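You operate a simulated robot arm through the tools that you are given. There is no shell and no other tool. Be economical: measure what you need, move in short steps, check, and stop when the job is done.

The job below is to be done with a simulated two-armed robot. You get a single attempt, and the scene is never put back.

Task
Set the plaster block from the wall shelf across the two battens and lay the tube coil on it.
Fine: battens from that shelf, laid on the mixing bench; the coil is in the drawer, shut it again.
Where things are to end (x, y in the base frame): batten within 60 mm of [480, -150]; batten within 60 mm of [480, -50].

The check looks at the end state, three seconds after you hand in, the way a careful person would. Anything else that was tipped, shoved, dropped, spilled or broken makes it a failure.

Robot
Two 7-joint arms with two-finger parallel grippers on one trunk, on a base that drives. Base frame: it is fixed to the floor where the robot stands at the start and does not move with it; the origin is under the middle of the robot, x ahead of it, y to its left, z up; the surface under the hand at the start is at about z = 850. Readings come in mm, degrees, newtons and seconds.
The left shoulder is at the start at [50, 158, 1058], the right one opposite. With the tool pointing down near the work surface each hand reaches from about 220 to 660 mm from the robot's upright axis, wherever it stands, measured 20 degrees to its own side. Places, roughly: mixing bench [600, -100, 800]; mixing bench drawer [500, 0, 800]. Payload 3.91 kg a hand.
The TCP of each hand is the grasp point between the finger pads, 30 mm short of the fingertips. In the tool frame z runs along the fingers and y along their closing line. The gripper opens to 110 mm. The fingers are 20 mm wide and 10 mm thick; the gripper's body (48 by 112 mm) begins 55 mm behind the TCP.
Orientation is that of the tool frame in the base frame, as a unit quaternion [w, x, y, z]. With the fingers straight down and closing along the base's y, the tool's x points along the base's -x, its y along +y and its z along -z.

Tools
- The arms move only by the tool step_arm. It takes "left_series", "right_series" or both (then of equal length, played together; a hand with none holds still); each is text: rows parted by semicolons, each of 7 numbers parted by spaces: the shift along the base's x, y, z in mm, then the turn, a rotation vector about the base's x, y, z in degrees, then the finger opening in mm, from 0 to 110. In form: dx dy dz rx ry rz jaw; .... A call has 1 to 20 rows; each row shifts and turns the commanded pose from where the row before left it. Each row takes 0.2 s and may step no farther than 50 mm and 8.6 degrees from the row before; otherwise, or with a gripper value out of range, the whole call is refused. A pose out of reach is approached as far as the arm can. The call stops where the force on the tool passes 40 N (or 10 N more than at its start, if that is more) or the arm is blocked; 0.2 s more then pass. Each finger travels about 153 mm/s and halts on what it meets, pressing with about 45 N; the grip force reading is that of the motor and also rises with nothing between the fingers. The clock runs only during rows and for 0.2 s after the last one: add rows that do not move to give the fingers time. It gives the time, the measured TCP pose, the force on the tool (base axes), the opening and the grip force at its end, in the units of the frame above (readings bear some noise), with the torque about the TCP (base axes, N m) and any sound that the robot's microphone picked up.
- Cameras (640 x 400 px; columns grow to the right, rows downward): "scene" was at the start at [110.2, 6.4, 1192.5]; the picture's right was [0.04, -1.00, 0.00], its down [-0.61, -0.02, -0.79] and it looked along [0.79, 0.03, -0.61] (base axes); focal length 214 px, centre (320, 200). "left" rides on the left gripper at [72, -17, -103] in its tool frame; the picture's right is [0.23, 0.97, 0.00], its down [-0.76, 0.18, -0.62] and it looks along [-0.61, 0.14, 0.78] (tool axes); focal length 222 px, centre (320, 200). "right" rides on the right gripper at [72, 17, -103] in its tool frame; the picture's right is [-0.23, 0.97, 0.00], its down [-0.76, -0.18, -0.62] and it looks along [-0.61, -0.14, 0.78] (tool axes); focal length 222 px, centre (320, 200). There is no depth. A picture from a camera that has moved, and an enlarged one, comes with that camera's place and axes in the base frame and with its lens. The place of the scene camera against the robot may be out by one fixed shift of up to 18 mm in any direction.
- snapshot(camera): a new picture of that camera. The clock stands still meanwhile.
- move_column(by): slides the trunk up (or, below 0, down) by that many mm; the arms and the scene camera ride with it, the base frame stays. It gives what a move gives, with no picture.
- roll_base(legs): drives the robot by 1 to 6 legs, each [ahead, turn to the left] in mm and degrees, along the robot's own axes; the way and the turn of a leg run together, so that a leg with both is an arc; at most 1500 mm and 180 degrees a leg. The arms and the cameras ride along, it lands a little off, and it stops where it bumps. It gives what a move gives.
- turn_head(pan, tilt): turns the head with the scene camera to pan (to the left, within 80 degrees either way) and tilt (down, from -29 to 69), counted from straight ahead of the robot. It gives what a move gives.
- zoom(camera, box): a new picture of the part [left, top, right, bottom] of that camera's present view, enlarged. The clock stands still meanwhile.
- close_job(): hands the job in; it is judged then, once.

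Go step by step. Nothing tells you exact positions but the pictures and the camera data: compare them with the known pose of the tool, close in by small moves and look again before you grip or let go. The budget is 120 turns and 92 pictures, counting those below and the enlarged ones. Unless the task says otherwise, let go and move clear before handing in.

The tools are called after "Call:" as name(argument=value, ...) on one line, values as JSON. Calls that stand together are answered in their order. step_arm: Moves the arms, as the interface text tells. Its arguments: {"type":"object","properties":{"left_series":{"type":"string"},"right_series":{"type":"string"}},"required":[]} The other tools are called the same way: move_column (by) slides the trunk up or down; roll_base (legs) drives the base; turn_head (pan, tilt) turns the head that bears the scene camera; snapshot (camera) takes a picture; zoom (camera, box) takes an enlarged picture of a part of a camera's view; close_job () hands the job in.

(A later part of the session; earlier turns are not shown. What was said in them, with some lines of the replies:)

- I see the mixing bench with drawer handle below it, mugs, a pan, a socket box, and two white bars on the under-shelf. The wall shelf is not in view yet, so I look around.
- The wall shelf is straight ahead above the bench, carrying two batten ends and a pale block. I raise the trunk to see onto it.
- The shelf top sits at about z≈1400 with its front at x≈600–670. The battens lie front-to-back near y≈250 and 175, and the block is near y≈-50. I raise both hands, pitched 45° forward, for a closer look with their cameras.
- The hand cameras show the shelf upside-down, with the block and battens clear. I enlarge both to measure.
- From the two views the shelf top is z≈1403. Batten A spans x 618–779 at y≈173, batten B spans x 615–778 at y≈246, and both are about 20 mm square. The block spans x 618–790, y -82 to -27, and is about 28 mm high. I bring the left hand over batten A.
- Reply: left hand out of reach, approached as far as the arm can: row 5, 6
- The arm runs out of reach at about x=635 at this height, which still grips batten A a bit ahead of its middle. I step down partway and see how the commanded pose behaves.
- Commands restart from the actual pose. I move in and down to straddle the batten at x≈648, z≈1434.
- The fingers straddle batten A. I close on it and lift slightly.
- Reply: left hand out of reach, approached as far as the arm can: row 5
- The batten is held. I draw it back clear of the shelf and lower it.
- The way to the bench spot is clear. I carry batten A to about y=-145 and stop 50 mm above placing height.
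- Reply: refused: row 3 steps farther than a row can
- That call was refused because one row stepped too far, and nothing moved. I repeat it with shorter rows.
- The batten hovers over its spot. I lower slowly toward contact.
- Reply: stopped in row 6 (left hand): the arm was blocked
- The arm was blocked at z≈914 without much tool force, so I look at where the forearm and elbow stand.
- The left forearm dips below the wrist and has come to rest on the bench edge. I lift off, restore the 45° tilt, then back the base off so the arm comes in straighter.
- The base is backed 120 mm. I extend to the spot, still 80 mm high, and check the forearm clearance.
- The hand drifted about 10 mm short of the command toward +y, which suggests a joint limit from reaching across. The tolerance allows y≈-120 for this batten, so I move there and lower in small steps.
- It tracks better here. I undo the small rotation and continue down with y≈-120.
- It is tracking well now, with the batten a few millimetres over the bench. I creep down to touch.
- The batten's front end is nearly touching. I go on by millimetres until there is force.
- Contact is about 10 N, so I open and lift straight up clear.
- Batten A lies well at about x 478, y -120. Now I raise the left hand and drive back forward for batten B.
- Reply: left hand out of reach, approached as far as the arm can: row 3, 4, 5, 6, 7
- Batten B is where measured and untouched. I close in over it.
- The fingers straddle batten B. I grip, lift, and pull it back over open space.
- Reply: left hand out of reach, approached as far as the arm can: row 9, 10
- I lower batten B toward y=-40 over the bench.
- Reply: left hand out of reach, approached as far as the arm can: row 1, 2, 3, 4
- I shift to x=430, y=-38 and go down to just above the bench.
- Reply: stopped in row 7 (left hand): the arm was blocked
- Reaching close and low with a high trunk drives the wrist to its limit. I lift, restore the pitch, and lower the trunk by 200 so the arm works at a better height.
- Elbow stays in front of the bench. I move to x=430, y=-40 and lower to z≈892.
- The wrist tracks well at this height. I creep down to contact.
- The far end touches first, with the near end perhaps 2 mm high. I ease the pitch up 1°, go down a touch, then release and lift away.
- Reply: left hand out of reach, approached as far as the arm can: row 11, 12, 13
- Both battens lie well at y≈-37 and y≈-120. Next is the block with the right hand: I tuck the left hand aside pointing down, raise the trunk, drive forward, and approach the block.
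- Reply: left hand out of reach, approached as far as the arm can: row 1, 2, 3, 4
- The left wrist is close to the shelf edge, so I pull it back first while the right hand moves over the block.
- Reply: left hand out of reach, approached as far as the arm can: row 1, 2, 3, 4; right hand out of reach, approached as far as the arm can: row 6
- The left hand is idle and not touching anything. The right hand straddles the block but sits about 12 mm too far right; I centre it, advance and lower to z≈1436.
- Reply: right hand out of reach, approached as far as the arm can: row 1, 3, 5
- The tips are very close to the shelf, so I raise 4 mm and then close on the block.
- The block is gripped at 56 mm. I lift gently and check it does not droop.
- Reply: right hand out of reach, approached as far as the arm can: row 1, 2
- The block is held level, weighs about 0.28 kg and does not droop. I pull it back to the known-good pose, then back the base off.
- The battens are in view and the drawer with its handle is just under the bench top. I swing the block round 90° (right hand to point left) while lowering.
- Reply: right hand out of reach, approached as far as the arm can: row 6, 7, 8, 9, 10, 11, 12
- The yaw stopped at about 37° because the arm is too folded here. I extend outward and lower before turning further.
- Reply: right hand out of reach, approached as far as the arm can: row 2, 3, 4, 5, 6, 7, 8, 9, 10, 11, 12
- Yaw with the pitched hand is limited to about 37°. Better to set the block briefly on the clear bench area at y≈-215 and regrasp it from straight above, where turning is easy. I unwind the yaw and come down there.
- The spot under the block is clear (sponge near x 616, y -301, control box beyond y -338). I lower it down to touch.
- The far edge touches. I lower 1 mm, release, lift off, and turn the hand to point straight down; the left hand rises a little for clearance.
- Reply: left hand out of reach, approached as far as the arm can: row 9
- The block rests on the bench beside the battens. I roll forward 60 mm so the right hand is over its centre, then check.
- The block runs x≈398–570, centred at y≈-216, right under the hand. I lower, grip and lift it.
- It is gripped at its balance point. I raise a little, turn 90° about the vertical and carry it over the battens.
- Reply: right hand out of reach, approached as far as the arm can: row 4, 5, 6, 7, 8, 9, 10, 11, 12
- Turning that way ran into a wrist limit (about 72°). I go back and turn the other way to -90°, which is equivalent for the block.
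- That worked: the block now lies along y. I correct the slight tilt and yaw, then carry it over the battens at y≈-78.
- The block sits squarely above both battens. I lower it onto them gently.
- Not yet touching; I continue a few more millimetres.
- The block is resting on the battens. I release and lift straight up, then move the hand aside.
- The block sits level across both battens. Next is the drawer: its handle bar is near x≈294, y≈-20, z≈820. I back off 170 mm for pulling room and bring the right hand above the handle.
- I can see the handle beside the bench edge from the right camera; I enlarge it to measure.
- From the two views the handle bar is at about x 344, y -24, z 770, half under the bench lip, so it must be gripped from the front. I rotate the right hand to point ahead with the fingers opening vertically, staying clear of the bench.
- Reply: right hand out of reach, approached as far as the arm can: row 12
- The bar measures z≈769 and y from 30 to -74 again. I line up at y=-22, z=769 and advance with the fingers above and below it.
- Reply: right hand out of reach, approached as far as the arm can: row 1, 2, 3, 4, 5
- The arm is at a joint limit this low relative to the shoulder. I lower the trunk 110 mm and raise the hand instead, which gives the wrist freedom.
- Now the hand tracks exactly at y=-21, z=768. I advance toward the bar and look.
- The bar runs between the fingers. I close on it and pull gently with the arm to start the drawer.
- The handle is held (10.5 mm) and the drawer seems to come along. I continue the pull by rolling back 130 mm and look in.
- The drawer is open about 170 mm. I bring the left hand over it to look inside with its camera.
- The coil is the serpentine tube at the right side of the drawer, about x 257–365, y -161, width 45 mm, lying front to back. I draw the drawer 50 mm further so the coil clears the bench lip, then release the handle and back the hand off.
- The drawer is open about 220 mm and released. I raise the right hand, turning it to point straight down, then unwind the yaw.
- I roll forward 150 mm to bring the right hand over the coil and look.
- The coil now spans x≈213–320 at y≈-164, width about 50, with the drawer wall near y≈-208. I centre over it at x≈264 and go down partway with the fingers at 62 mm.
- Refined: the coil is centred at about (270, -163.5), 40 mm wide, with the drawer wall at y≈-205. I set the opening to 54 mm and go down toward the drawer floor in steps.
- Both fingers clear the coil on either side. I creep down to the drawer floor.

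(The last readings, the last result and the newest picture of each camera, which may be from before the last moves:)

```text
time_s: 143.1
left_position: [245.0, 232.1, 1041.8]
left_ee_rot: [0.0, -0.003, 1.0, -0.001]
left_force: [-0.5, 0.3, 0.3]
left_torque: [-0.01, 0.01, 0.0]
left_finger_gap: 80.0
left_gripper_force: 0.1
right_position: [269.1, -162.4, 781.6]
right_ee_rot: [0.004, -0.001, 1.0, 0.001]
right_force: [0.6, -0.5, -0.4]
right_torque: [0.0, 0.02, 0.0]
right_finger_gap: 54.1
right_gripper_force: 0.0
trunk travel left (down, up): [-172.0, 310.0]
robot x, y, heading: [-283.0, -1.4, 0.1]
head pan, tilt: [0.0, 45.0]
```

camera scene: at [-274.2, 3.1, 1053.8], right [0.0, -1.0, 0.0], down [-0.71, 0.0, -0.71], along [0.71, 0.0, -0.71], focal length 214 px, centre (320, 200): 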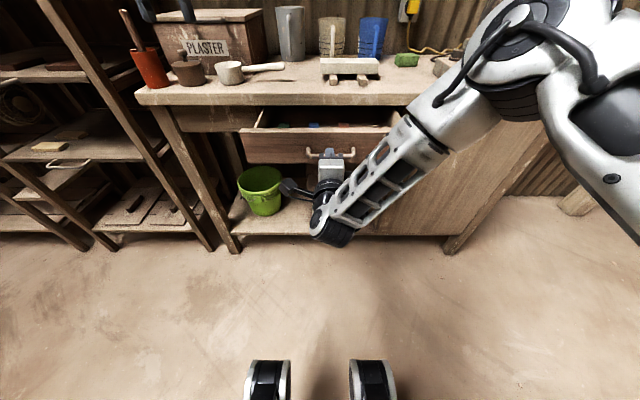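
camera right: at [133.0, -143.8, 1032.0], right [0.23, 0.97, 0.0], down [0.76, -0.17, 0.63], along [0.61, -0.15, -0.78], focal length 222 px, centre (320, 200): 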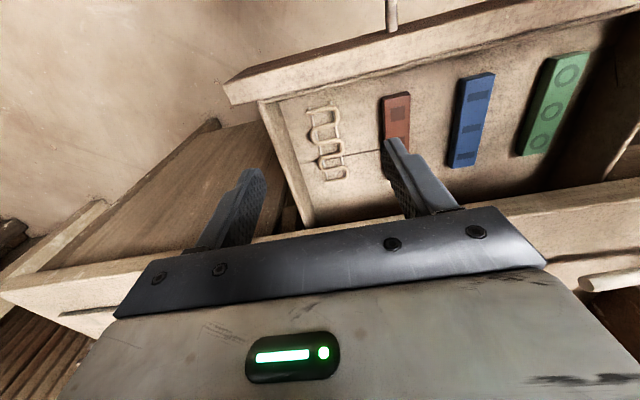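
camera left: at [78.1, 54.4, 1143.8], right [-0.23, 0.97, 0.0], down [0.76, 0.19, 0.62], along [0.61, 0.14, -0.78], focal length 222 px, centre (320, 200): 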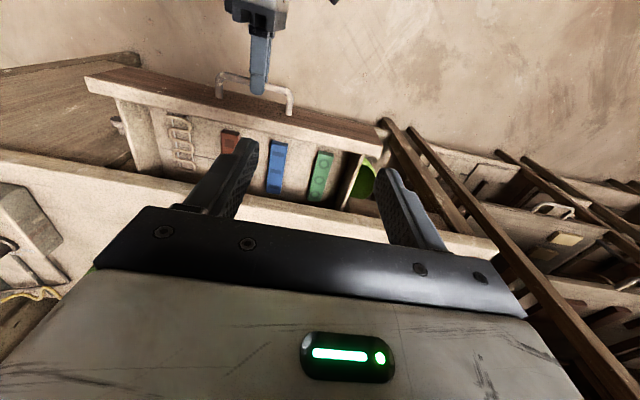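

Call:
step_arm(right_series="0 0 -1 0 0 0 54;0 0 -1 0 0 0 54;0 0 -1 0 0 0 54;0 0 -1 0 0 0 54;0 0 0 0 0 0 54")

```text
time_s: 144.3
left_position: [245.0, 231.4, 1042.3]
left_ee_rot: [0.001, -0.004, 1.0, -0.001]
left_force: [-0.2, 0.0, -0.1]
left_torque: [0.0, 0.01, -0.01]
left_finger_gap: 80.0
left_gripper_force: 0.1
right_position: [270.6, -161.1, 779.0]
right_ee_rot: [0.005, -0.001, 1.0, 0.001]
right_force: [-0.3, -0.4, -1.1]
right_torque: [0.0, -0.02, 0.03]
right_finger_gap: 54.2
right_gripper_force: 0.2
trunk travel left (down, up): [-172.0, 310.0]
robot x, y, heading: [-282.2, 1.4, 0.2]
head pan, tilt: [0.0, 45.0]
```

Call:
step_arm(right_series="0 0 -1 0 0 0 54;0 0 -1 0 0 0 54;0 0 -1 0 0 0 54;0 0 -1 0 0 0 54;0 0 0 0 0 0 54")

Call:
zoom(camera="right", box=[220, 60, 420, 220])

```text
time_s: 145.5
left_position: [244.5, 231.4, 1041.7]
left_ee_rot: [0.0, -0.003, 1.0, -0.001]
left_force: [1.2, -0.5, -0.6]
left_torque: [0.02, -0.01, 0.01]
left_finger_gap: 80.0
left_gripper_force: 0.0
right_position: [270.1, -162.9, 774.3]
right_ee_rot: [0.005, -0.001, 1.0, 0.001]
right_force: [-0.6, 0.4, 0.3]
right_torque: [-0.03, 0.02, 0.02]
right_finger_gap: 54.0
right_gripper_force: 0.0
trunk travel left (down, up): [-172.0, 310.0]
robot x, y, heading: [-284.2, 3.7, 0.2]
head pan, tilt: [0.0, 45.0]
```

```text
2.50 times, centred on (320, 140) of right
camera zoom: at [197.7, -145.4, 877.7], right [0.23, 0.97, 0.0], down [0.76, -0.18, 0.63], along [0.61, -0.14, -0.78], focal length 555 px, centre (320, 350)
```

zoom: 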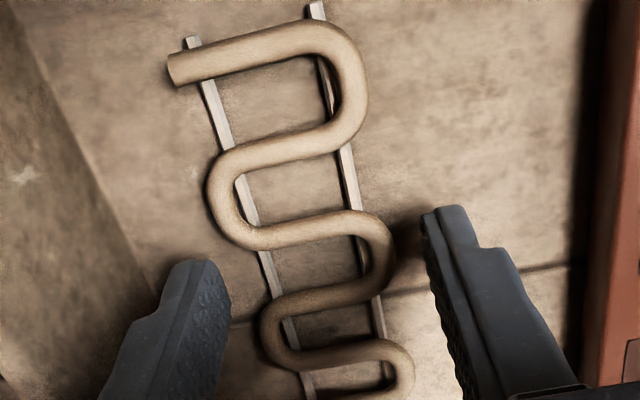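

Still a few millimetres above the floor; I continue by small steps to contact.

Call:
step_arm(right_series="0 0 -1.5 0 0 0 54;0 0 -1.5 0 0 0 54;0 0 -1 0 0 0 54;0 0 -1 0 0 0 54;0 0 -1 0 0 0 54;0 0 0 0 0 0 54")

```text
time_s: 146.9
left_position: [245.6, 232.1, 1041.2]
left_ee_rot: [0.002, -0.003, 1.0, -0.002]
left_force: [-0.5, 0.1, 0.2]
left_torque: [0.03, -0.01, 0.02]
left_finger_gap: 80.3
left_gripper_force: 0.1
right_position: [271.8, -161.1, 768.8]
right_ee_rot: [0.004, -0.001, 1.0, 0.001]
right_force: [-0.4, 0.1, 0.0]
right_torque: [0.03, 0.01, 0.01]
right_finger_gap: 54.1
right_gripper_force: 0.1
trunk travel left (down, up): [-172.0, 310.0]
robot x, y, heading: [-283.8, -0.9, -0.0]
head pan, tilt: [0.0, 45.0]
```

Call:
step_arm(right_series="0 0 -1 0 0 0 54;0 0 -1 0 0 0 54;0 0 -1 0 0 0 54;0 0 -1 0 0 0 54;0 0 0 0 0 0 54")

Call:
zoom(camera="right", box=[180, 50, 460, 230])

```text
time_s: 148.1
left_position: [245.4, 231.3, 1041.0]
left_ee_rot: [0.001, -0.004, 1.0, -0.002]
left_force: [-0.5, -0.1, 0.1]
left_torque: [0.02, 0.01, -0.03]
left_finger_gap: 80.1
left_gripper_force: 0.0
right_position: [270.9, -161.7, 765.5]
right_ee_rot: [0.004, -0.001, 1.0, 0.001]
right_force: [0.1, -1.0, 3.9]
right_torque: [-0.14, 0.04, -0.02]
right_finger_gap: 54.1
right_gripper_force: 0.5
trunk travel left (down, up): [-172.0, 310.0]
robot x, y, heading: [-281.7, 2.1, 0.2]
head pan, tilt: [0.0, 45.0]
```

```text
2.22 times, centred on (320, 140) of right
camera zoom: at [197.9, -145.0, 868.4], right [0.23, 0.97, 0.0], down [0.76, -0.18, 0.63], along [0.61, -0.14, -0.78], focal length 494 px, centre (320, 333)
```

zoom: 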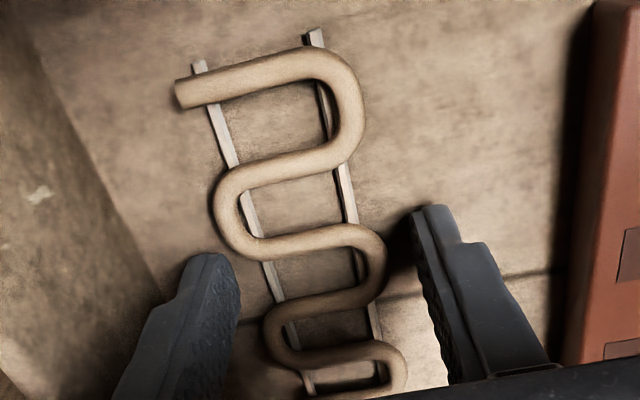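

The tips touch the drawer floor (z≈736). I raise 1.5 mm, close on the coil and lift a little.

Call:
step_arm(right_series="0 -1.5 2 0 0 0 54;0 0 0 0 0 0 44;0 0 0 0 0 0 36;0 0 0 0 0 0 30;0 0 0 0 0 0 30;0 0 10 0 0 0 30;0 0 20 0 0 0 30;0 0 0 0 0 0 30")

Call:
zoom(camera="right", box=[180, 50, 460, 230])

```text
time_s: 149.9
left_position: [246.0, 231.8, 1041.2]
left_ee_rot: [0.0, -0.004, 1.0, -0.002]
left_force: [0.2, 0.2, -0.2]
left_torque: [0.01, 0.05, 0.02]
left_finger_gap: 80.2
left_gripper_force: 0.0
right_position: [271.4, -164.4, 795.8]
right_ee_rot: [0.005, -0.002, 1.0, 0.001]
right_force: [-0.5, -0.1, -0.6]
right_torque: [0.01, 0.02, 0.0]
right_finger_gap: 44.1
right_gripper_force: 45.1
trunk travel left (down, up): [-172.0, 310.0]
robot x, y, heading: [-281.5, -2.9, -0.0]
head pan, tilt: [0.0, 45.0]
```

```text
2.22 times, centred on (320, 140) of right
camera zoom: at [197.4, -146.6, 899.0], right [0.22, 0.97, 0.0], down [0.76, -0.18, 0.63], along [0.61, -0.14, -0.78], focal length 494 px, centre (320, 333)
```

zoom: 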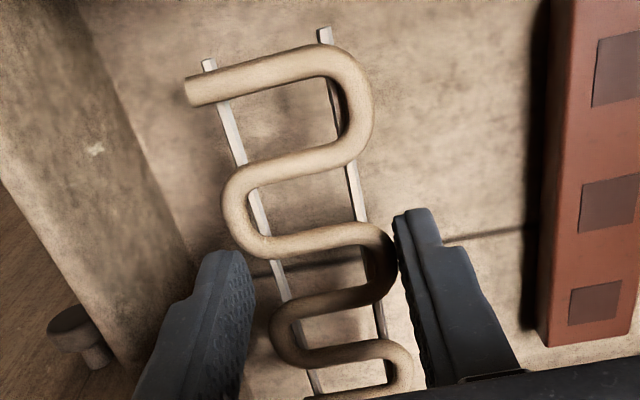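

The coil is in hand. The open drawer would be in the robot's way at the bench, so I shut it first with the left hand: lift the coil, back off, and bring the left hand, pitched 45° with fingers closed, in front of the handle bar.

Call:
step_arm(left_series="0 0 0 0 0 0 60;0 0 0 0 0 0 40;0 0 0 0 0 0 20;0 0 0 0 0 0 0;0 0 0 0 0 0 0;0 0 0 0 0 0 0;0 0 0 0 0 0 0", right_series="0 0 30 0 0 0 30;0 0 40 0 0 0 30;0 0 40 0 0 0 30;0 0 40 0 0 0 30;0 0 40 0 0 0 30;0 0 40 0 0 0 30;0 0 0 0 0 0 30")

Call:
roll_base(legs=[[-200, 0]])

Call:
step_arm(left_series="0 -20 -20 0 -5.625 0 0;0 -21 -20 0 -5.625 0 0;0 -21 -20 0 -5.625 0 0;0 -21 -20 0 -5.625 0 0;0 -21 -20 0 -5.625 0 0;0 -21 -20 0 -5.625 0 0;0 -21 -20 0 -5.625 0 0;0 -21 -20 0 -5.625 0 0;0 -21 -20 0 0 0 0;0 -21 -20 0 0 0 0;0 -21 -20 0 0 0 0;0 -21 -25 0 0 0 0;0 0 0 0 0 0 0")

Call:
snapshot(camera="scene")

```text
time_s: 151.5
left_position: [245.3, 231.4, 1042.1]
left_ee_rot: [0.001, -0.003, 1.0, -0.002]
left_force: [0.3, -0.9, 0.2]
left_torque: [-0.02, -0.02, 0.0]
left_finger_gap: 0.0
left_gripper_force: 37.9
right_position: [270.5, -164.3, 1027.7]
right_ee_rot: [0.005, -0.001, 1.0, 0.001]
right_force: [0.3, 0.3, -0.8]
right_torque: [-0.01, 0.0, -0.03]
right_finger_gap: 44.6
right_gripper_force: 45.1
trunk travel left (down, up): [-172.0, 310.0]
robot x, y, heading: [-282.9, -4.4, -0.1]
head pan, tilt: [0.0, 45.0]
```

```text
time_s: 153.1
left_position: [74.2, 231.9, 1042.9]
left_ee_rot: [0.003, -0.004, 1.0, -0.002]
left_force: [0.1, 0.1, 0.4]
left_torque: [0.01, -0.05, 0.02]
left_finger_gap: 0.2
left_gripper_force: 37.3
right_position: [100.7, -162.8, 1029.6]
right_ee_rot: [0.005, -0.002, 1.0, 0.001]
right_force: [0.5, 0.8, -0.8]
right_torque: [-0.02, -0.03, -0.01]
right_finger_gap: 44.3
right_gripper_force: 44.9
trunk travel left (down, up): [-172.0, 310.0]
robot x, y, heading: [-452.7, -0.7, 0.1]
head pan, tilt: [0.0, 45.0]
stopped in leg 1: the robot was blocked; the commanded pose is now the measured one
```

```text
time_s: 155.9
left_position: [267.6, 137.7, 874.9]
left_ee_rot: [0.385, -0.003, 0.923, -0.003]
left_force: [0.8, -0.4, -0.1]
left_torque: [-0.02, 0.0, 0.04]
left_finger_gap: 0.0
left_gripper_force: 37.8
left hand out of reach, approached as far as the arm can: row 3, 4, 5, 6, 7, 8, 9, 10, 11, 12
right_position: [101.3, -163.2, 1028.5]
right_ee_rot: [0.006, -0.002, 1.0, 0.001]
right_force: [0.2, 0.5, -0.6]
right_torque: [0.0, 0.01, -0.02]
right_finger_gap: 44.4
right_gripper_force: 45.0
trunk travel left (down, up): [-172.0, 310.0]
robot x, y, heading: [-453.3, -0.6, 0.3]
head pan, tilt: [0.0, 45.0]
```

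```text
6 pictures are left
camera scene: at [-347.0, 3.0, 1053.8], right [0.0, -1.0, 0.0], down [-0.71, 0.0, -0.71], along [0.71, 0.0, -0.71], focal length 214 px, centre (320, 200)
```

scene: 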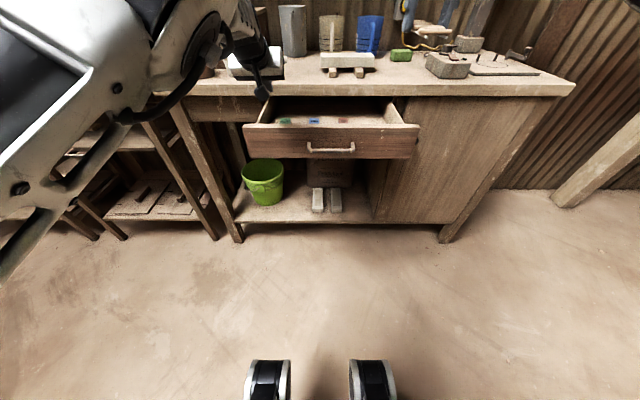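

The base touched something behind, so I first roll 20 mm forward off it. Then I bring the left hand back to straight-down and shift the right hand (with coil) aside for room.

Call:
roll_base(legs=[[20, 0]])

Call:
step_arm(left_series="-20 8 20 0 5.625 0 0;-25 8 20 0 5.625 0 0;-25 8 20 0 5.625 0 0;-25 8 20 0 5.625 0 0;-25 8 20 0 5.625 0 0;-25 8 20 0 5.625 0 0;-25 8 20 0 5.625 0 0;-20 8 20 0 5.625 0 0;0 0 0 0 0 0 0", right_series="0 -12 0 0 0 0 30;0 -12 0 0 0 0 30;0 -12 0 0 0 0 30;0 -12 0 0 0 0 30;0 -12 0 0 0 0 30;0 -12 0 0 0 0 30;0 -12 0 0 0 0 30;0 -12 0 0 0 0 30;0 0 0 0 0 0 30")

```text
time_s: 156.7
left_position: [287.8, 137.4, 875.0]
left_ee_rot: [0.384, -0.004, 0.923, -0.002]
left_force: [0.2, -0.1, 0.2]
left_torque: [0.02, 0.0, 0.0]
left_finger_gap: 0.0
left_gripper_force: 37.7
right_position: [120.6, -164.0, 1028.4]
right_ee_rot: [0.006, -0.002, 1.0, 0.001]
right_force: [-0.9, 0.5, -0.1]
right_torque: [-0.01, 0.02, 0.01]
right_finger_gap: 44.6
right_gripper_force: 44.5
trunk travel left (down, up): [-172.0, 310.0]
robot x, y, heading: [-432.0, 1.1, -0.1]
head pan, tilt: [0.0, 45.0]
```

```text
time_s: 158.7
left_position: [97.7, 200.8, 1032.8]
left_ee_rot: [0.002, -0.004, 1.0, -0.002]
left_force: [-0.6, -0.4, 0.0]
left_torque: [0.01, 0.02, -0.02]
left_finger_gap: 0.0
left_gripper_force: 37.4
right_position: [121.8, -261.3, 1028.7]
right_ee_rot: [0.006, -0.002, 1.0, 0.003]
right_force: [-0.5, 0.3, -0.2]
right_torque: [0.0, -0.01, 0.02]
right_finger_gap: 44.3
right_gripper_force: 45.0
trunk travel left (down, up): [-172.0, 310.0]
robot x, y, heading: [-431.5, -2.3, -0.1]
head pan, tilt: [0.0, 45.0]
```

Now I bring the left hand, still straight down, to x≈68, y=-20, z≈830 in front of the handle, then pitch it 20° forward.

Call:
step_arm(left_series="-10 -20 -25 0 0 0 0;-10 -25 -25 0 0 0 0;-10 -29 -25 0 0 0 0;0 -29 -25 0 0 0 0;0 -29 -25 0 0 0 0;0 -29 -26 0 0 0 0;0 -30 -26 0 0 0 0;0 -30 -26 0 0 0 0;0 0 0 0 -5 0 0;0 0 -12 0 -5 0 0;0 0 -12 0 -5 0 0;0 0 -12 0 -5 0 0;0 0 0 0 0 0 0")

Call:
zoom(camera="scene", box=[220, 60, 440, 200])

```text
time_s: 161.5
left_position: [213.9, -4.3, 859.2]
left_ee_rot: [0.175, -0.004, 0.984, -0.001]
left_force: [0.7, 0.3, -0.1]
left_torque: [-0.03, 0.04, -0.01]
left_finger_gap: 0.0
left_gripper_force: 37.8
left hand out of reach, approached as far as the arm can: row 2, 3, 4, 5, 6, 7, 9, 10, 11, 12
right_position: [122.0, -260.2, 1028.6]
right_ee_rot: [0.006, -0.003, 1.0, 0.001]
right_force: [-0.6, -0.3, -0.8]
right_torque: [-0.01, -0.02, 0.01]
right_finger_gap: 44.6
right_gripper_force: 44.8
trunk travel left (down, up): [-172.0, 310.0]
robot x, y, heading: [-436.0, -0.5, 0.1]
head pan, tilt: [0.0, 45.0]
```

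```text
2.86 times, centred on (330, 130) of scene
camera zoom: at [-327.1, 2.9, 1053.8], right [0.0, -1.0, 0.0], down [-0.71, 0.0, -0.71], along [0.71, 0.0, -0.71], focal length 613 px, centre (291, 400)
```

zoom: 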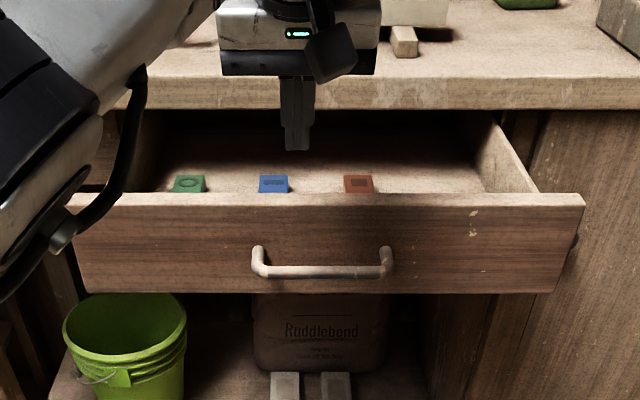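

Close and low does not suit the arm with the trunk this low. I raise the trunk 130 mm, pull the left hand back over the drawer front, straight down, and then lower in front of the handle.

Call:
move_column(by=130)

Call:
step_arm(left_series="-20 -2 0 0 5 0 0;-25 -2 0 0 5 0 0;-25 -2 0 0 5 0 0;-25 -2 0 0 5 0 0;-25 -3 0 0 0 0 0;-25 -3 0 0 0 0 0;0 0 0 0 0 0 0")

```text
time_s: 163.1
left_position: [212.3, -3.3, 990.9]
left_ee_rot: [0.175, -0.004, 0.985, -0.002]
left_force: [0.2, -0.1, -0.6]
left_torque: [-0.02, 0.02, 0.03]
left_finger_gap: 0.0
left_gripper_force: 38.0
right_position: [121.8, -260.5, 1158.4]
right_ee_rot: [0.006, -0.002, 1.0, 0.001]
right_force: [-0.1, -0.2, -0.3]
right_torque: [-0.03, 0.02, -0.03]
right_finger_gap: 44.5
right_gripper_force: 44.4
trunk travel left (down, up): [-302.0, 180.0]
robot x, y, heading: [-433.2, 1.9, 0.1]
head pan, tilt: [0.0, 45.0]
```

```text
time_s: 164.7
left_position: [139.7, -5.1, 1008.2]
left_ee_rot: [0.001, -0.005, 1.0, -0.001]
left_force: [-0.5, -0.1, 0.1]
left_torque: [-0.02, -0.02, -0.01]
left_finger_gap: 0.2
left_gripper_force: 37.6
left hand out of reach, approached as far as the arm can: row 2, 3, 4, 5, 6
right_position: [121.7, -260.0, 1159.1]
right_ee_rot: [0.005, -0.002, 1.0, 0.001]
right_force: [0.6, 0.4, -0.8]
right_torque: [0.0, -0.01, 0.01]
right_finger_gap: 44.7
right_gripper_force: 45.3
trunk travel left (down, up): [-302.0, 180.0]
robot x, y, heading: [-432.1, -0.2, 0.1]
head pan, tilt: [0.0, 45.0]
```

The left arm is in a cramped configuration. Better order: lay the coil on the block first (the open drawer leaves room at base x≈-125), then shut the drawer with the right hand, which handles it well. I move the left hand aside and turn the coil 90° now.

Call:
step_arm(left_series="0 17 4 0 0 0 0;0 17 4 0 0 0 0;0 17 4 0 0 0 0;0 17 4 0 0 0 0;0 17 4 0 0 0 0;0 17 4 0 0 0 0;0 17 4 0 0 0 0;0 17 4 0 0 0 0;0 17 4 0 0 0 0;0 17 4 0 0 0 0;0 17 4 0 0 0 0;0 17 4 0 0 0 0;0 0 0 0 0 0 0", right_series="4 2 -10 0 0 -7.5 30;4 2 -10 0 0 -7.5 30;4 2 -10 0 0 -7.5 30;4 2 -10 0 0 -7.5 30;4 2 -10 0 0 -7.5 30;4 2 -10 0 0 -7.5 30;4 2 -10 0 0 -7.5 30;4 2 -10 0 0 -7.5 30;4 2 -10 0 0 -7.5 30;4 2 -10 0 0 -7.5 30;4 2 -10 0 0 -7.5 30;4 2 -10 0 0 -7.5 30;0 0 0 0 0 0 30")

```text
time_s: 167.4
left_position: [170.0, 189.6, 1066.1]
left_ee_rot: [0.001, -0.005, 1.0, -0.001]
left_force: [1.0, 0.2, 0.6]
left_torque: [0.03, -0.02, 0.02]
left_finger_gap: 0.1
left_gripper_force: 37.5
left hand out of reach, approached as far as the arm can: row 1, 2, 3, 4, 5, 7, 9
right_position: [170.0, -236.7, 1039.0]
right_ee_rot: [0.006, 0.707, 0.708, -0.003]
right_force: [-0.2, 0.1, 0.5]
right_torque: [-0.01, 0.02, -0.02]
right_finger_gap: 44.5
right_gripper_force: 45.2
trunk travel left (down, up): [-302.0, 180.0]
robot x, y, heading: [-432.8, -0.5, 0.1]
head pan, tilt: [0.0, 45.0]
```

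Both hands are set. I roll forward 305 mm to the bench.

Call:
roll_base(legs=[[305, 0]])

Call:
turn_head(pan=0, tilt=40)

```text
time_s: 169.5
left_position: [479.0, 188.7, 1064.7]
left_ee_rot: [0.0, -0.003, 1.0, -0.002]
left_force: [0.9, -1.1, -0.6]
left_torque: [0.0, 0.02, -0.01]
left_finger_gap: 0.0
left_gripper_force: 37.8
right_position: [479.2, -237.0, 1039.1]
right_ee_rot: [0.005, 0.707, 0.707, -0.004]
right_force: [-0.2, 0.7, 0.3]
right_torque: [0.03, 0.01, 0.03]
right_finger_gap: 44.6
right_gripper_force: 44.8
trunk travel left (down, up): [-302.0, 180.0]
robot x, y, heading: [-120.4, -1.2, -0.2]
head pan, tilt: [0.0, 45.0]
```

```text
time_s: 170.2
left_position: [479.3, 189.0, 1065.2]
left_ee_rot: [0.001, -0.002, 1.0, -0.002]
left_force: [0.1, 0.5, -0.1]
left_torque: [-0.02, 0.01, -0.02]
left_finger_gap: 0.2
left_gripper_force: 37.2
right_position: [478.6, -237.0, 1038.1]
right_ee_rot: [0.006, 0.707, 0.708, -0.003]
right_force: [0.2, 0.3, -0.3]
right_torque: [-0.02, 0.03, -0.01]
right_finger_gap: 44.6
right_gripper_force: 44.7
trunk travel left (down, up): [-302.0, 180.0]
robot x, y, heading: [-123.9, -2.2, -0.1]
head pan, tilt: [0.0, 40.0]
```

I carry the coil over the block and come down to just above it, then check.

Call:
step_arm(right_series="0 30 -5 0.7 0 0 30;0 32 -5 0 0 0 30;0 32 -5 0 0 0 30;0 32 -5 0 0 0 30;0 32 -5 0 0 0 30;0 0 -25 0 0 0 30;0 0 -20 0 0 0 30;0 0 -15 0 0 0 30;0 0 -10 0 0 0 30;0 0 0 0 0 0 30")

Call:
zoom(camera="scene", box=[260, 110, 440, 230])

```text
time_s: 172.4
left_position: [479.8, 188.4, 1065.1]
left_ee_rot: [0.001, -0.003, 1.0, -0.002]
left_force: [-0.5, 1.0, 0.3]
left_torque: [0.01, 0.02, -0.01]
left_finger_gap: 0.0
left_gripper_force: 37.8
right_position: [477.7, -79.4, 943.6]
right_ee_rot: [0.0, 0.707, 0.707, 0.001]
right_force: [-0.6, -0.4, -0.1]
right_torque: [0.05, 0.01, 0.01]
right_finger_gap: 44.8
right_gripper_force: 45.0
trunk travel left (down, up): [-302.0, 180.0]
robot x, y, heading: [-123.3, -1.2, 0.1]
head pan, tilt: [0.0, 40.0]
```

```text
3.33 times, centred on (350, 170) of scene
camera zoom: at [-14.4, 2.9, 1191.1], right [0.0, -1.0, 0.0], down [-0.64, 0.0, -0.77], along [0.77, 0.0, -0.64], focal length 715 px, centre (220, 300)
```

zoom: 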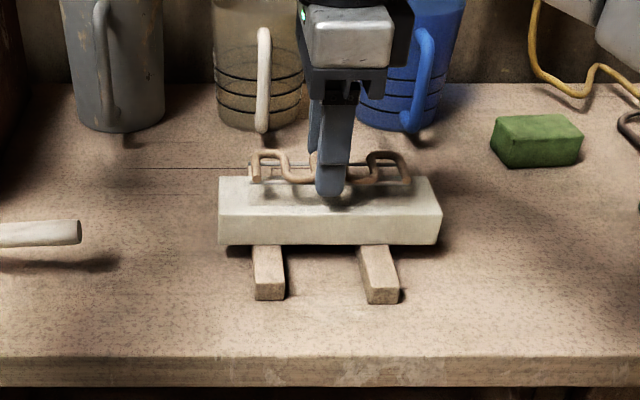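

The coil is lined up along the block. I lower it gently to touch.

Call:
step_arm(right_series="0 0 -8 0 0 0 30;0 0 -4 0 0 0 30;0 0 -2 0 0 0 30;0 0 -1 0 0 0 30;0 0 -1 0 0 0 30;0 0 0 0 0 0 30")

```text
time_s: 173.8
left_position: [479.7, 188.9, 1065.0]
left_ee_rot: [0.0, -0.002, 1.0, -0.001]
left_force: [-0.4, 1.7, -0.2]
left_torque: [0.02, 0.02, 0.0]
left_finger_gap: 0.2
left_gripper_force: 37.7
right_position: [478.0, -79.3, 928.4]
right_ee_rot: [0.001, 0.707, 0.707, 0.002]
right_force: [-0.1, -0.4, 1.4]
right_torque: [-0.15, 0.07, -0.02]
right_finger_gap: 44.8
right_gripper_force: 44.7
trunk travel left (down, up): [-302.0, 180.0]
robot x, y, heading: [-125.0, 1.7, 0.1]
head pan, tilt: [0.0, 40.0]
```

Call:
step_arm(right_series="0 0 -0.7 0 0 0 30;0 0 -0.7 0 0 0 30;0 0 0 0 0 0 30")

```text
time_s: 174.6
left_position: [477.8, 188.5, 1065.6]
left_ee_rot: [0.001, -0.003, 1.0, -0.002]
left_force: [0.8, -0.6, -0.3]
left_torque: [-0.01, 0.0, 0.0]
left_finger_gap: 0.0
left_gripper_force: 37.2
right_position: [476.6, -80.2, 927.4]
right_ee_rot: [0.002, 0.707, 0.708, 0.002]
right_force: [1.5, -0.3, 10.3]
right_torque: [-0.55, 0.03, 0.03]
right_finger_gap: 44.8
right_gripper_force: 45.5
trunk travel left (down, up): [-302.0, 180.0]
robot x, y, heading: [-121.4, 0.8, 0.3]
head pan, tilt: [0.0, 40.0]
```

Contact on the block; I open slowly and lift straight up.

Call:
step_arm(right_series="0 0 0 0 0 0 48;0 0 0 0 0 0 52;0 0 0 0 0 0 58;0 0 0 0 0 0 66;0 0 0 0 0 0 66;0 0 10 0 0 0 66;0 0 25 0 0 0 66;0 0 40 0 0 0 66;0 -10 40 0 0 0 66;0 -40 10 0 0 0 66;0 -40 0 0 0 0 66;0 -40 0 0 0 0 66;0 0 0 0 0 0 66")

Call:
snapshot(camera="scene")

```text
time_s: 177.4
left_position: [480.2, 189.1, 1064.1]
left_ee_rot: [0.001, -0.002, 1.0, -0.001]
left_force: [-0.4, -0.4, 0.2]
left_torque: [-0.04, 0.0, 0.0]
left_finger_gap: 0.0
left_gripper_force: 37.2
right_position: [474.4, -210.7, 1049.6]
right_ee_rot: [0.0, 0.707, 0.708, 0.0]
right_force: [-0.2, 0.0, 1.2]
right_torque: [-0.01, 0.0, -0.01]
right_finger_gap: 65.7
right_gripper_force: 0.1
right hand out of reach, approached as far as the arm can: row 9
trunk travel left (down, up): [-302.0, 180.0]
robot x, y, heading: [-125.4, -2.5, -0.2]
head pan, tilt: [0.0, 40.0]
```

```text
3 pictures are left
camera scene: at [-14.4, 3.0, 1191.1], right [0.0, -1.0, 0.0], down [-0.64, 0.0, -0.77], along [0.77, 0.0, -0.64], focal length 214 px, centre (320, 200)
```

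scene: 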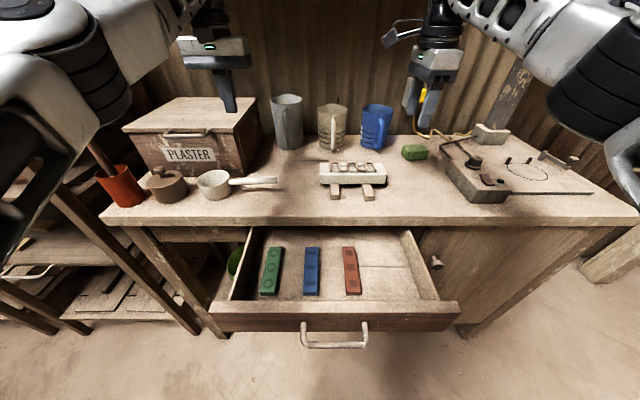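

The coil lies on the block on its two battens. To shut the drawer I back off, lower the trunk, and retrace the right hand's earlier path to the handle.

Call:
roll_base(legs=[[-305, 0]])

Call:
step_arm(right_series="-19 16 12 0 0 0 66;-19 16 12 0 0 0 66;-19 16 12 0 0 0 66;-19 16 12 0 0 0 66;-19 16 12 0 0 0 66;-19 15 10 0 0 0 66;0 0 0 0 0 0 66")

Call:
move_column(by=-130)

```text
time_s: 179.5
left_position: [164.1, 190.1, 1066.1]
left_ee_rot: [0.002, -0.005, 1.0, -0.002]
left_force: [0.2, 0.0, 0.7]
left_torque: [-0.02, -0.01, 0.0]
left_finger_gap: 0.1
left_gripper_force: 36.9
right_position: [161.2, -208.8, 1048.4]
right_ee_rot: [0.001, 0.705, 0.709, 0.002]
right_force: [-1.2, 0.1, 0.2]
right_torque: [-0.03, 0.0, 0.0]
right_finger_gap: 65.9
right_gripper_force: 0.0
trunk travel left (down, up): [-302.0, 180.0]
robot x, y, heading: [-437.4, -2.6, -0.0]
head pan, tilt: [0.0, 40.0]
```

```text
time_s: 181.1
left_position: [164.4, 191.9, 1064.6]
left_ee_rot: [0.0, -0.004, 1.0, -0.002]
left_force: [-0.6, 0.7, -0.3]
left_torque: [0.05, -0.04, 0.01]
left_finger_gap: 0.0
left_gripper_force: 37.4
right_position: [49.1, -113.7, 1119.6]
right_ee_rot: [0.001, 0.706, 0.708, 0.0]
right_force: [0.0, -0.3, -0.5]
right_torque: [0.0, 0.0, 0.02]
right_finger_gap: 66.0
right_gripper_force: 0.0
trunk travel left (down, up): [-302.0, 180.0]
robot x, y, heading: [-437.3, -1.4, 0.2]
head pan, tilt: [0.0, 40.0]
```

```text
time_s: 182.7
left_position: [164.3, 190.2, 934.8]
left_ee_rot: [0.001, -0.004, 1.0, -0.003]
left_force: [-0.3, 0.0, 0.8]
left_torque: [0.05, -0.05, 0.03]
left_finger_gap: 0.0
left_gripper_force: 37.6
right_position: [49.9, -113.4, 991.3]
right_ee_rot: [0.001, 0.705, 0.709, 0.001]
right_force: [-0.5, -0.7, 1.0]
right_torque: [0.01, 0.0, 0.0]
right_finger_gap: 66.0
right_gripper_force: 0.0
trunk travel left (down, up): [-172.0, 310.0]
robot x, y, heading: [-437.7, -0.3, 0.6]
head pan, tilt: [0.0, 40.0]
```

I retrace the turn to the forward-pointing pose with the right hand while raising the left hand for clearance over the bench items.

Call:
step_arm(left_series="0 0 12 0 0 0 0;0 0 12 0 0 0 0;0 0 12 0 0 0 0;0 0 12 0 0 0 0;0 0 12 0 0 0 0;0 0 12 0 0 0 0;0 0 12 0 0 0 0;0 0 12 0 0 0 0;0 0 12 0 0 0 0;0 0 12 0 0 0 0;0 0 0 0 0 0 0;0 0 0 0 0 0 0;0 0 0 0 0 0 0", right_series="0 8 0 0 -7.5 0 60;-4 8 -20 0 -7.5 0 50;-4 8 -20 0 -7.5 0 44;-4 8 -20 0 -7.5 0 44;-4 8 -20 0 -7.5 0 44;-4 8 -20 0 -7.5 0 44;0 8 -20 0 -7.5 0 44;0 8 -20 0 -7.5 0 44;0 8 -20 0 -7.5 0 44;0 8 -20 0 -7.5 0 44;0 8 -20 0 -7.5 0 44;0 8 -20 0 -7.5 0 44;0 0 0 0 0 0 44")

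```text
time_s: 185.5
left_position: [118.6, 197.5, 1024.8]
left_ee_rot: [-0.007, -0.003, 1.0, 0.0]
left_force: [0.4, 0.0, 0.5]
left_torque: [-0.01, 0.0, -0.01]
left_finger_gap: 0.1
left_gripper_force: 38.3
left hand out of reach, approached as far as the arm can: row 1, 2, 3, 4, 5, 6, 7, 8, 9, 10
right_position: [29.4, -18.2, 770.5]
right_ee_rot: [0.502, 0.498, 0.499, 0.501]
right_force: [0.9, -0.2, 0.3]
right_torque: [-0.02, 0.02, -0.02]
right_finger_gap: 43.9
right_gripper_force: 0.1
trunk travel left (down, up): [-172.0, 310.0]
robot x, y, heading: [-440.2, -1.6, -0.1]
head pan, tilt: [0.0, 40.0]
```

The hand is lined up again. I advance onto the bar at x≈105 and close.

Call:
step_arm(right_series="20 -1 -1 0 0 0 44;20 -1 0 0 0 0 44;20 -1 0 0 0 0 44;15 0 0 0 0 0 44;0 0 0 0 0 0 44;0 0 0 0 0 0 20;0 0 0 0 0 0 5;0 0 0 0 0 0 0;0 0 0 0 0 0 0")

```text
time_s: 187.5
left_position: [118.8, 198.7, 1024.5]
left_ee_rot: [-0.007, -0.002, 1.0, 0.001]
left_force: [-0.3, 0.4, -0.1]
left_torque: [0.04, -0.02, -0.04]
left_finger_gap: 0.0
left_gripper_force: 37.5
right_position: [105.0, -21.4, 768.0]
right_ee_rot: [0.501, 0.499, 0.502, 0.499]
right_force: [-0.4, -0.1, -5.9]
right_torque: [0.24, 0.14, -0.07]
right_finger_gap: 10.5
right_gripper_force: 45.3
trunk travel left (down, up): [-172.0, 310.0]
robot x, y, heading: [-439.6, -1.0, 0.2]
head pan, tilt: [0.0, 40.0]
```

The bar is gripped. I roll forward 212 mm to slide the drawer in.

Call:
roll_base(legs=[[212, 0]])

```text
time_s: 189.1
left_position: [326.1, 201.2, 1026.0]
left_ee_rot: [-0.008, -0.005, 1.0, 0.001]
left_force: [-0.4, -0.3, 0.4]
left_torque: [0.0, 0.01, 0.01]
left_finger_gap: 0.1
left_gripper_force: 37.6
right_position: [313.9, -21.2, 768.0]
right_ee_rot: [0.502, 0.5, 0.5, 0.499]
right_force: [-0.1, -23.5, -7.6]
right_torque: [0.23, 0.17, 0.09]
right_finger_gap: 10.2
right_gripper_force: 44.8
trunk travel left (down, up): [-172.0, 310.0]
robot x, y, heading: [-233.1, 0.4, 0.4]
head pan, tilt: [0.0, 40.0]
```

About 13 mm remain. I push on with the arm, easing the side load.

Call:
step_arm(right_series="3 -1 0 0 0 0 0;3 -1 0 0 0 0 0;3 0 0 0 0 0 0;2 0 0 0 0 0 0;2 0 0 0 0 0 0;2 0 0 0 0 0 0;2 0 0 0 0 0 0;0 0 0 0 0 0 0")

```text
time_s: 190.9
left_position: [325.7, 201.3, 1026.6]
left_ee_rot: [-0.006, -0.005, 1.0, 0.0]
left_force: [-0.2, -0.1, -0.5]
left_torque: [0.04, 0.0, 0.0]
left_finger_gap: 0.1
left_gripper_force: 37.2
right_position: [326.6, -20.1, 768.4]
right_ee_rot: [0.502, 0.499, 0.502, 0.497]
right_force: [-31.6, 1.4, -2.9]
right_torque: [0.39, 0.08, -0.15]
right_finger_gap: 10.7
right_gripper_force: 44.8
trunk travel left (down, up): [-172.0, 310.0]
robot x, y, heading: [-231.1, 0.6, 0.3]
head pan, tilt: [0.0, 40.0]
```

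The drawer is against its stop (32 N) where it started. I release, withdraw the hand, and check.

Call:
step_arm(right_series="-1 0 0 0 0 0 0;0 0 0 0 0 0 20;0 0 0 0 0 0 44;0 0 0 0 0 0 44;-20 0 0 0 0 0 44;-30 0 0 0 0 0 44;-30 0 0 0 0 0 44;0 0 0 0 0 0 44")

Call:
roll_base(legs=[[-100, 0]])

Call:
snapshot(camera="scene")

```text
time_s: 192.7
left_position: [326.6, 201.3, 1025.1]
left_ee_rot: [-0.006, -0.004, 1.0, 0.0]
left_force: [-0.3, -0.1, 0.0]
left_torque: [-0.01, -0.01, -0.02]
left_finger_gap: 0.0
left_gripper_force: 37.9
right_position: [247.7, -24.1, 768.7]
right_ee_rot: [0.503, 0.499, 0.5, 0.498]
right_force: [0.8, -0.6, -0.2]
right_torque: [0.03, 0.04, 0.02]
right_finger_gap: 43.7
right_gripper_force: 0.0
trunk travel left (down, up): [-172.0, 310.0]
robot x, y, heading: [-231.2, 2.6, 0.3]
head pan, tilt: [0.0, 40.0]
```

```text
time_s: 193.9
left_position: [226.8, 200.6, 1024.9]
left_ee_rot: [-0.007, -0.004, 1.0, 0.0]
left_force: [1.2, 0.0, -0.1]
left_torque: [-0.01, 0.01, 0.0]
left_finger_gap: 0.0
left_gripper_force: 37.8
right_position: [148.4, -23.5, 768.7]
right_ee_rot: [0.503, 0.499, 0.5, 0.498]
right_force: [0.7, 0.0, -0.1]
right_torque: [-0.01, 0.02, -0.02]
right_finger_gap: 44.0
right_gripper_force: 0.0
trunk travel left (down, up): [-172.0, 310.0]
robot x, y, heading: [-327.5, 0.5, 0.4]
head pan, tilt: [0.0, 40.0]
```

```text
2 pictures are left
camera scene: at [-220.2, 3.7, 1061.1], right [0.01, -1.0, 0.0], down [-0.64, 0.0, -0.77], along [0.77, 0.01, -0.64], focal length 214 px, centre (320, 200)
```

scene: 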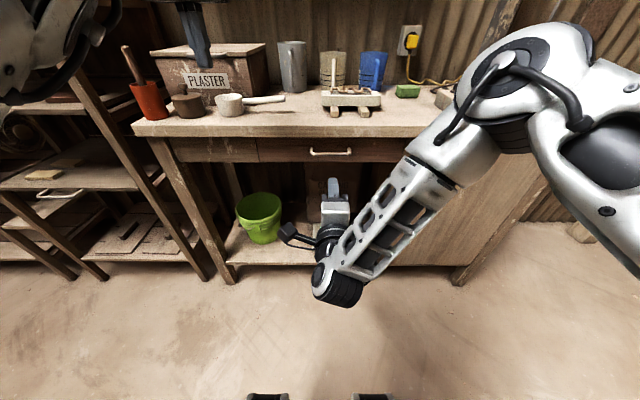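

The drawer looks shut and the stack undisturbed. I take one enlarged look to confirm before handing in.

Call:
zoom(camera="scene", box=[250, 60, 430, 172])

```text
3.56 times, centred on (340, 116) of scene
camera zoom: at [-220.2, 3.7, 1061.1], right [0.01, -1.0, 0.0], down [-0.64, 0.0, -0.77], along [0.77, 0.01, -0.64], focal length 763 px, centre (249, 499)
```

zoom: 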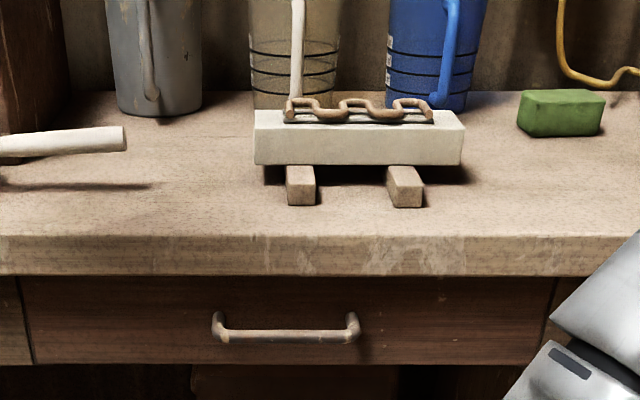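

The coil lies flat on the block, the block rests across both battens, the drawer is shut flush, and both hands are clear. I hand in.

Call:
close_job()

```text
The job is handed in.
```

The plaster block is across the two battens on the mixing bench with the tube coil on top, and the drawer is shut.

- **Battens:** they lie at about [478, -120] and [479, -37], roughly 30 mm and 13 mm from their targets.
- **A bump behind:** while backing up, the robot was stopped by something behind it. I rolled off straight away but never looked to see what it was or whether it moved.
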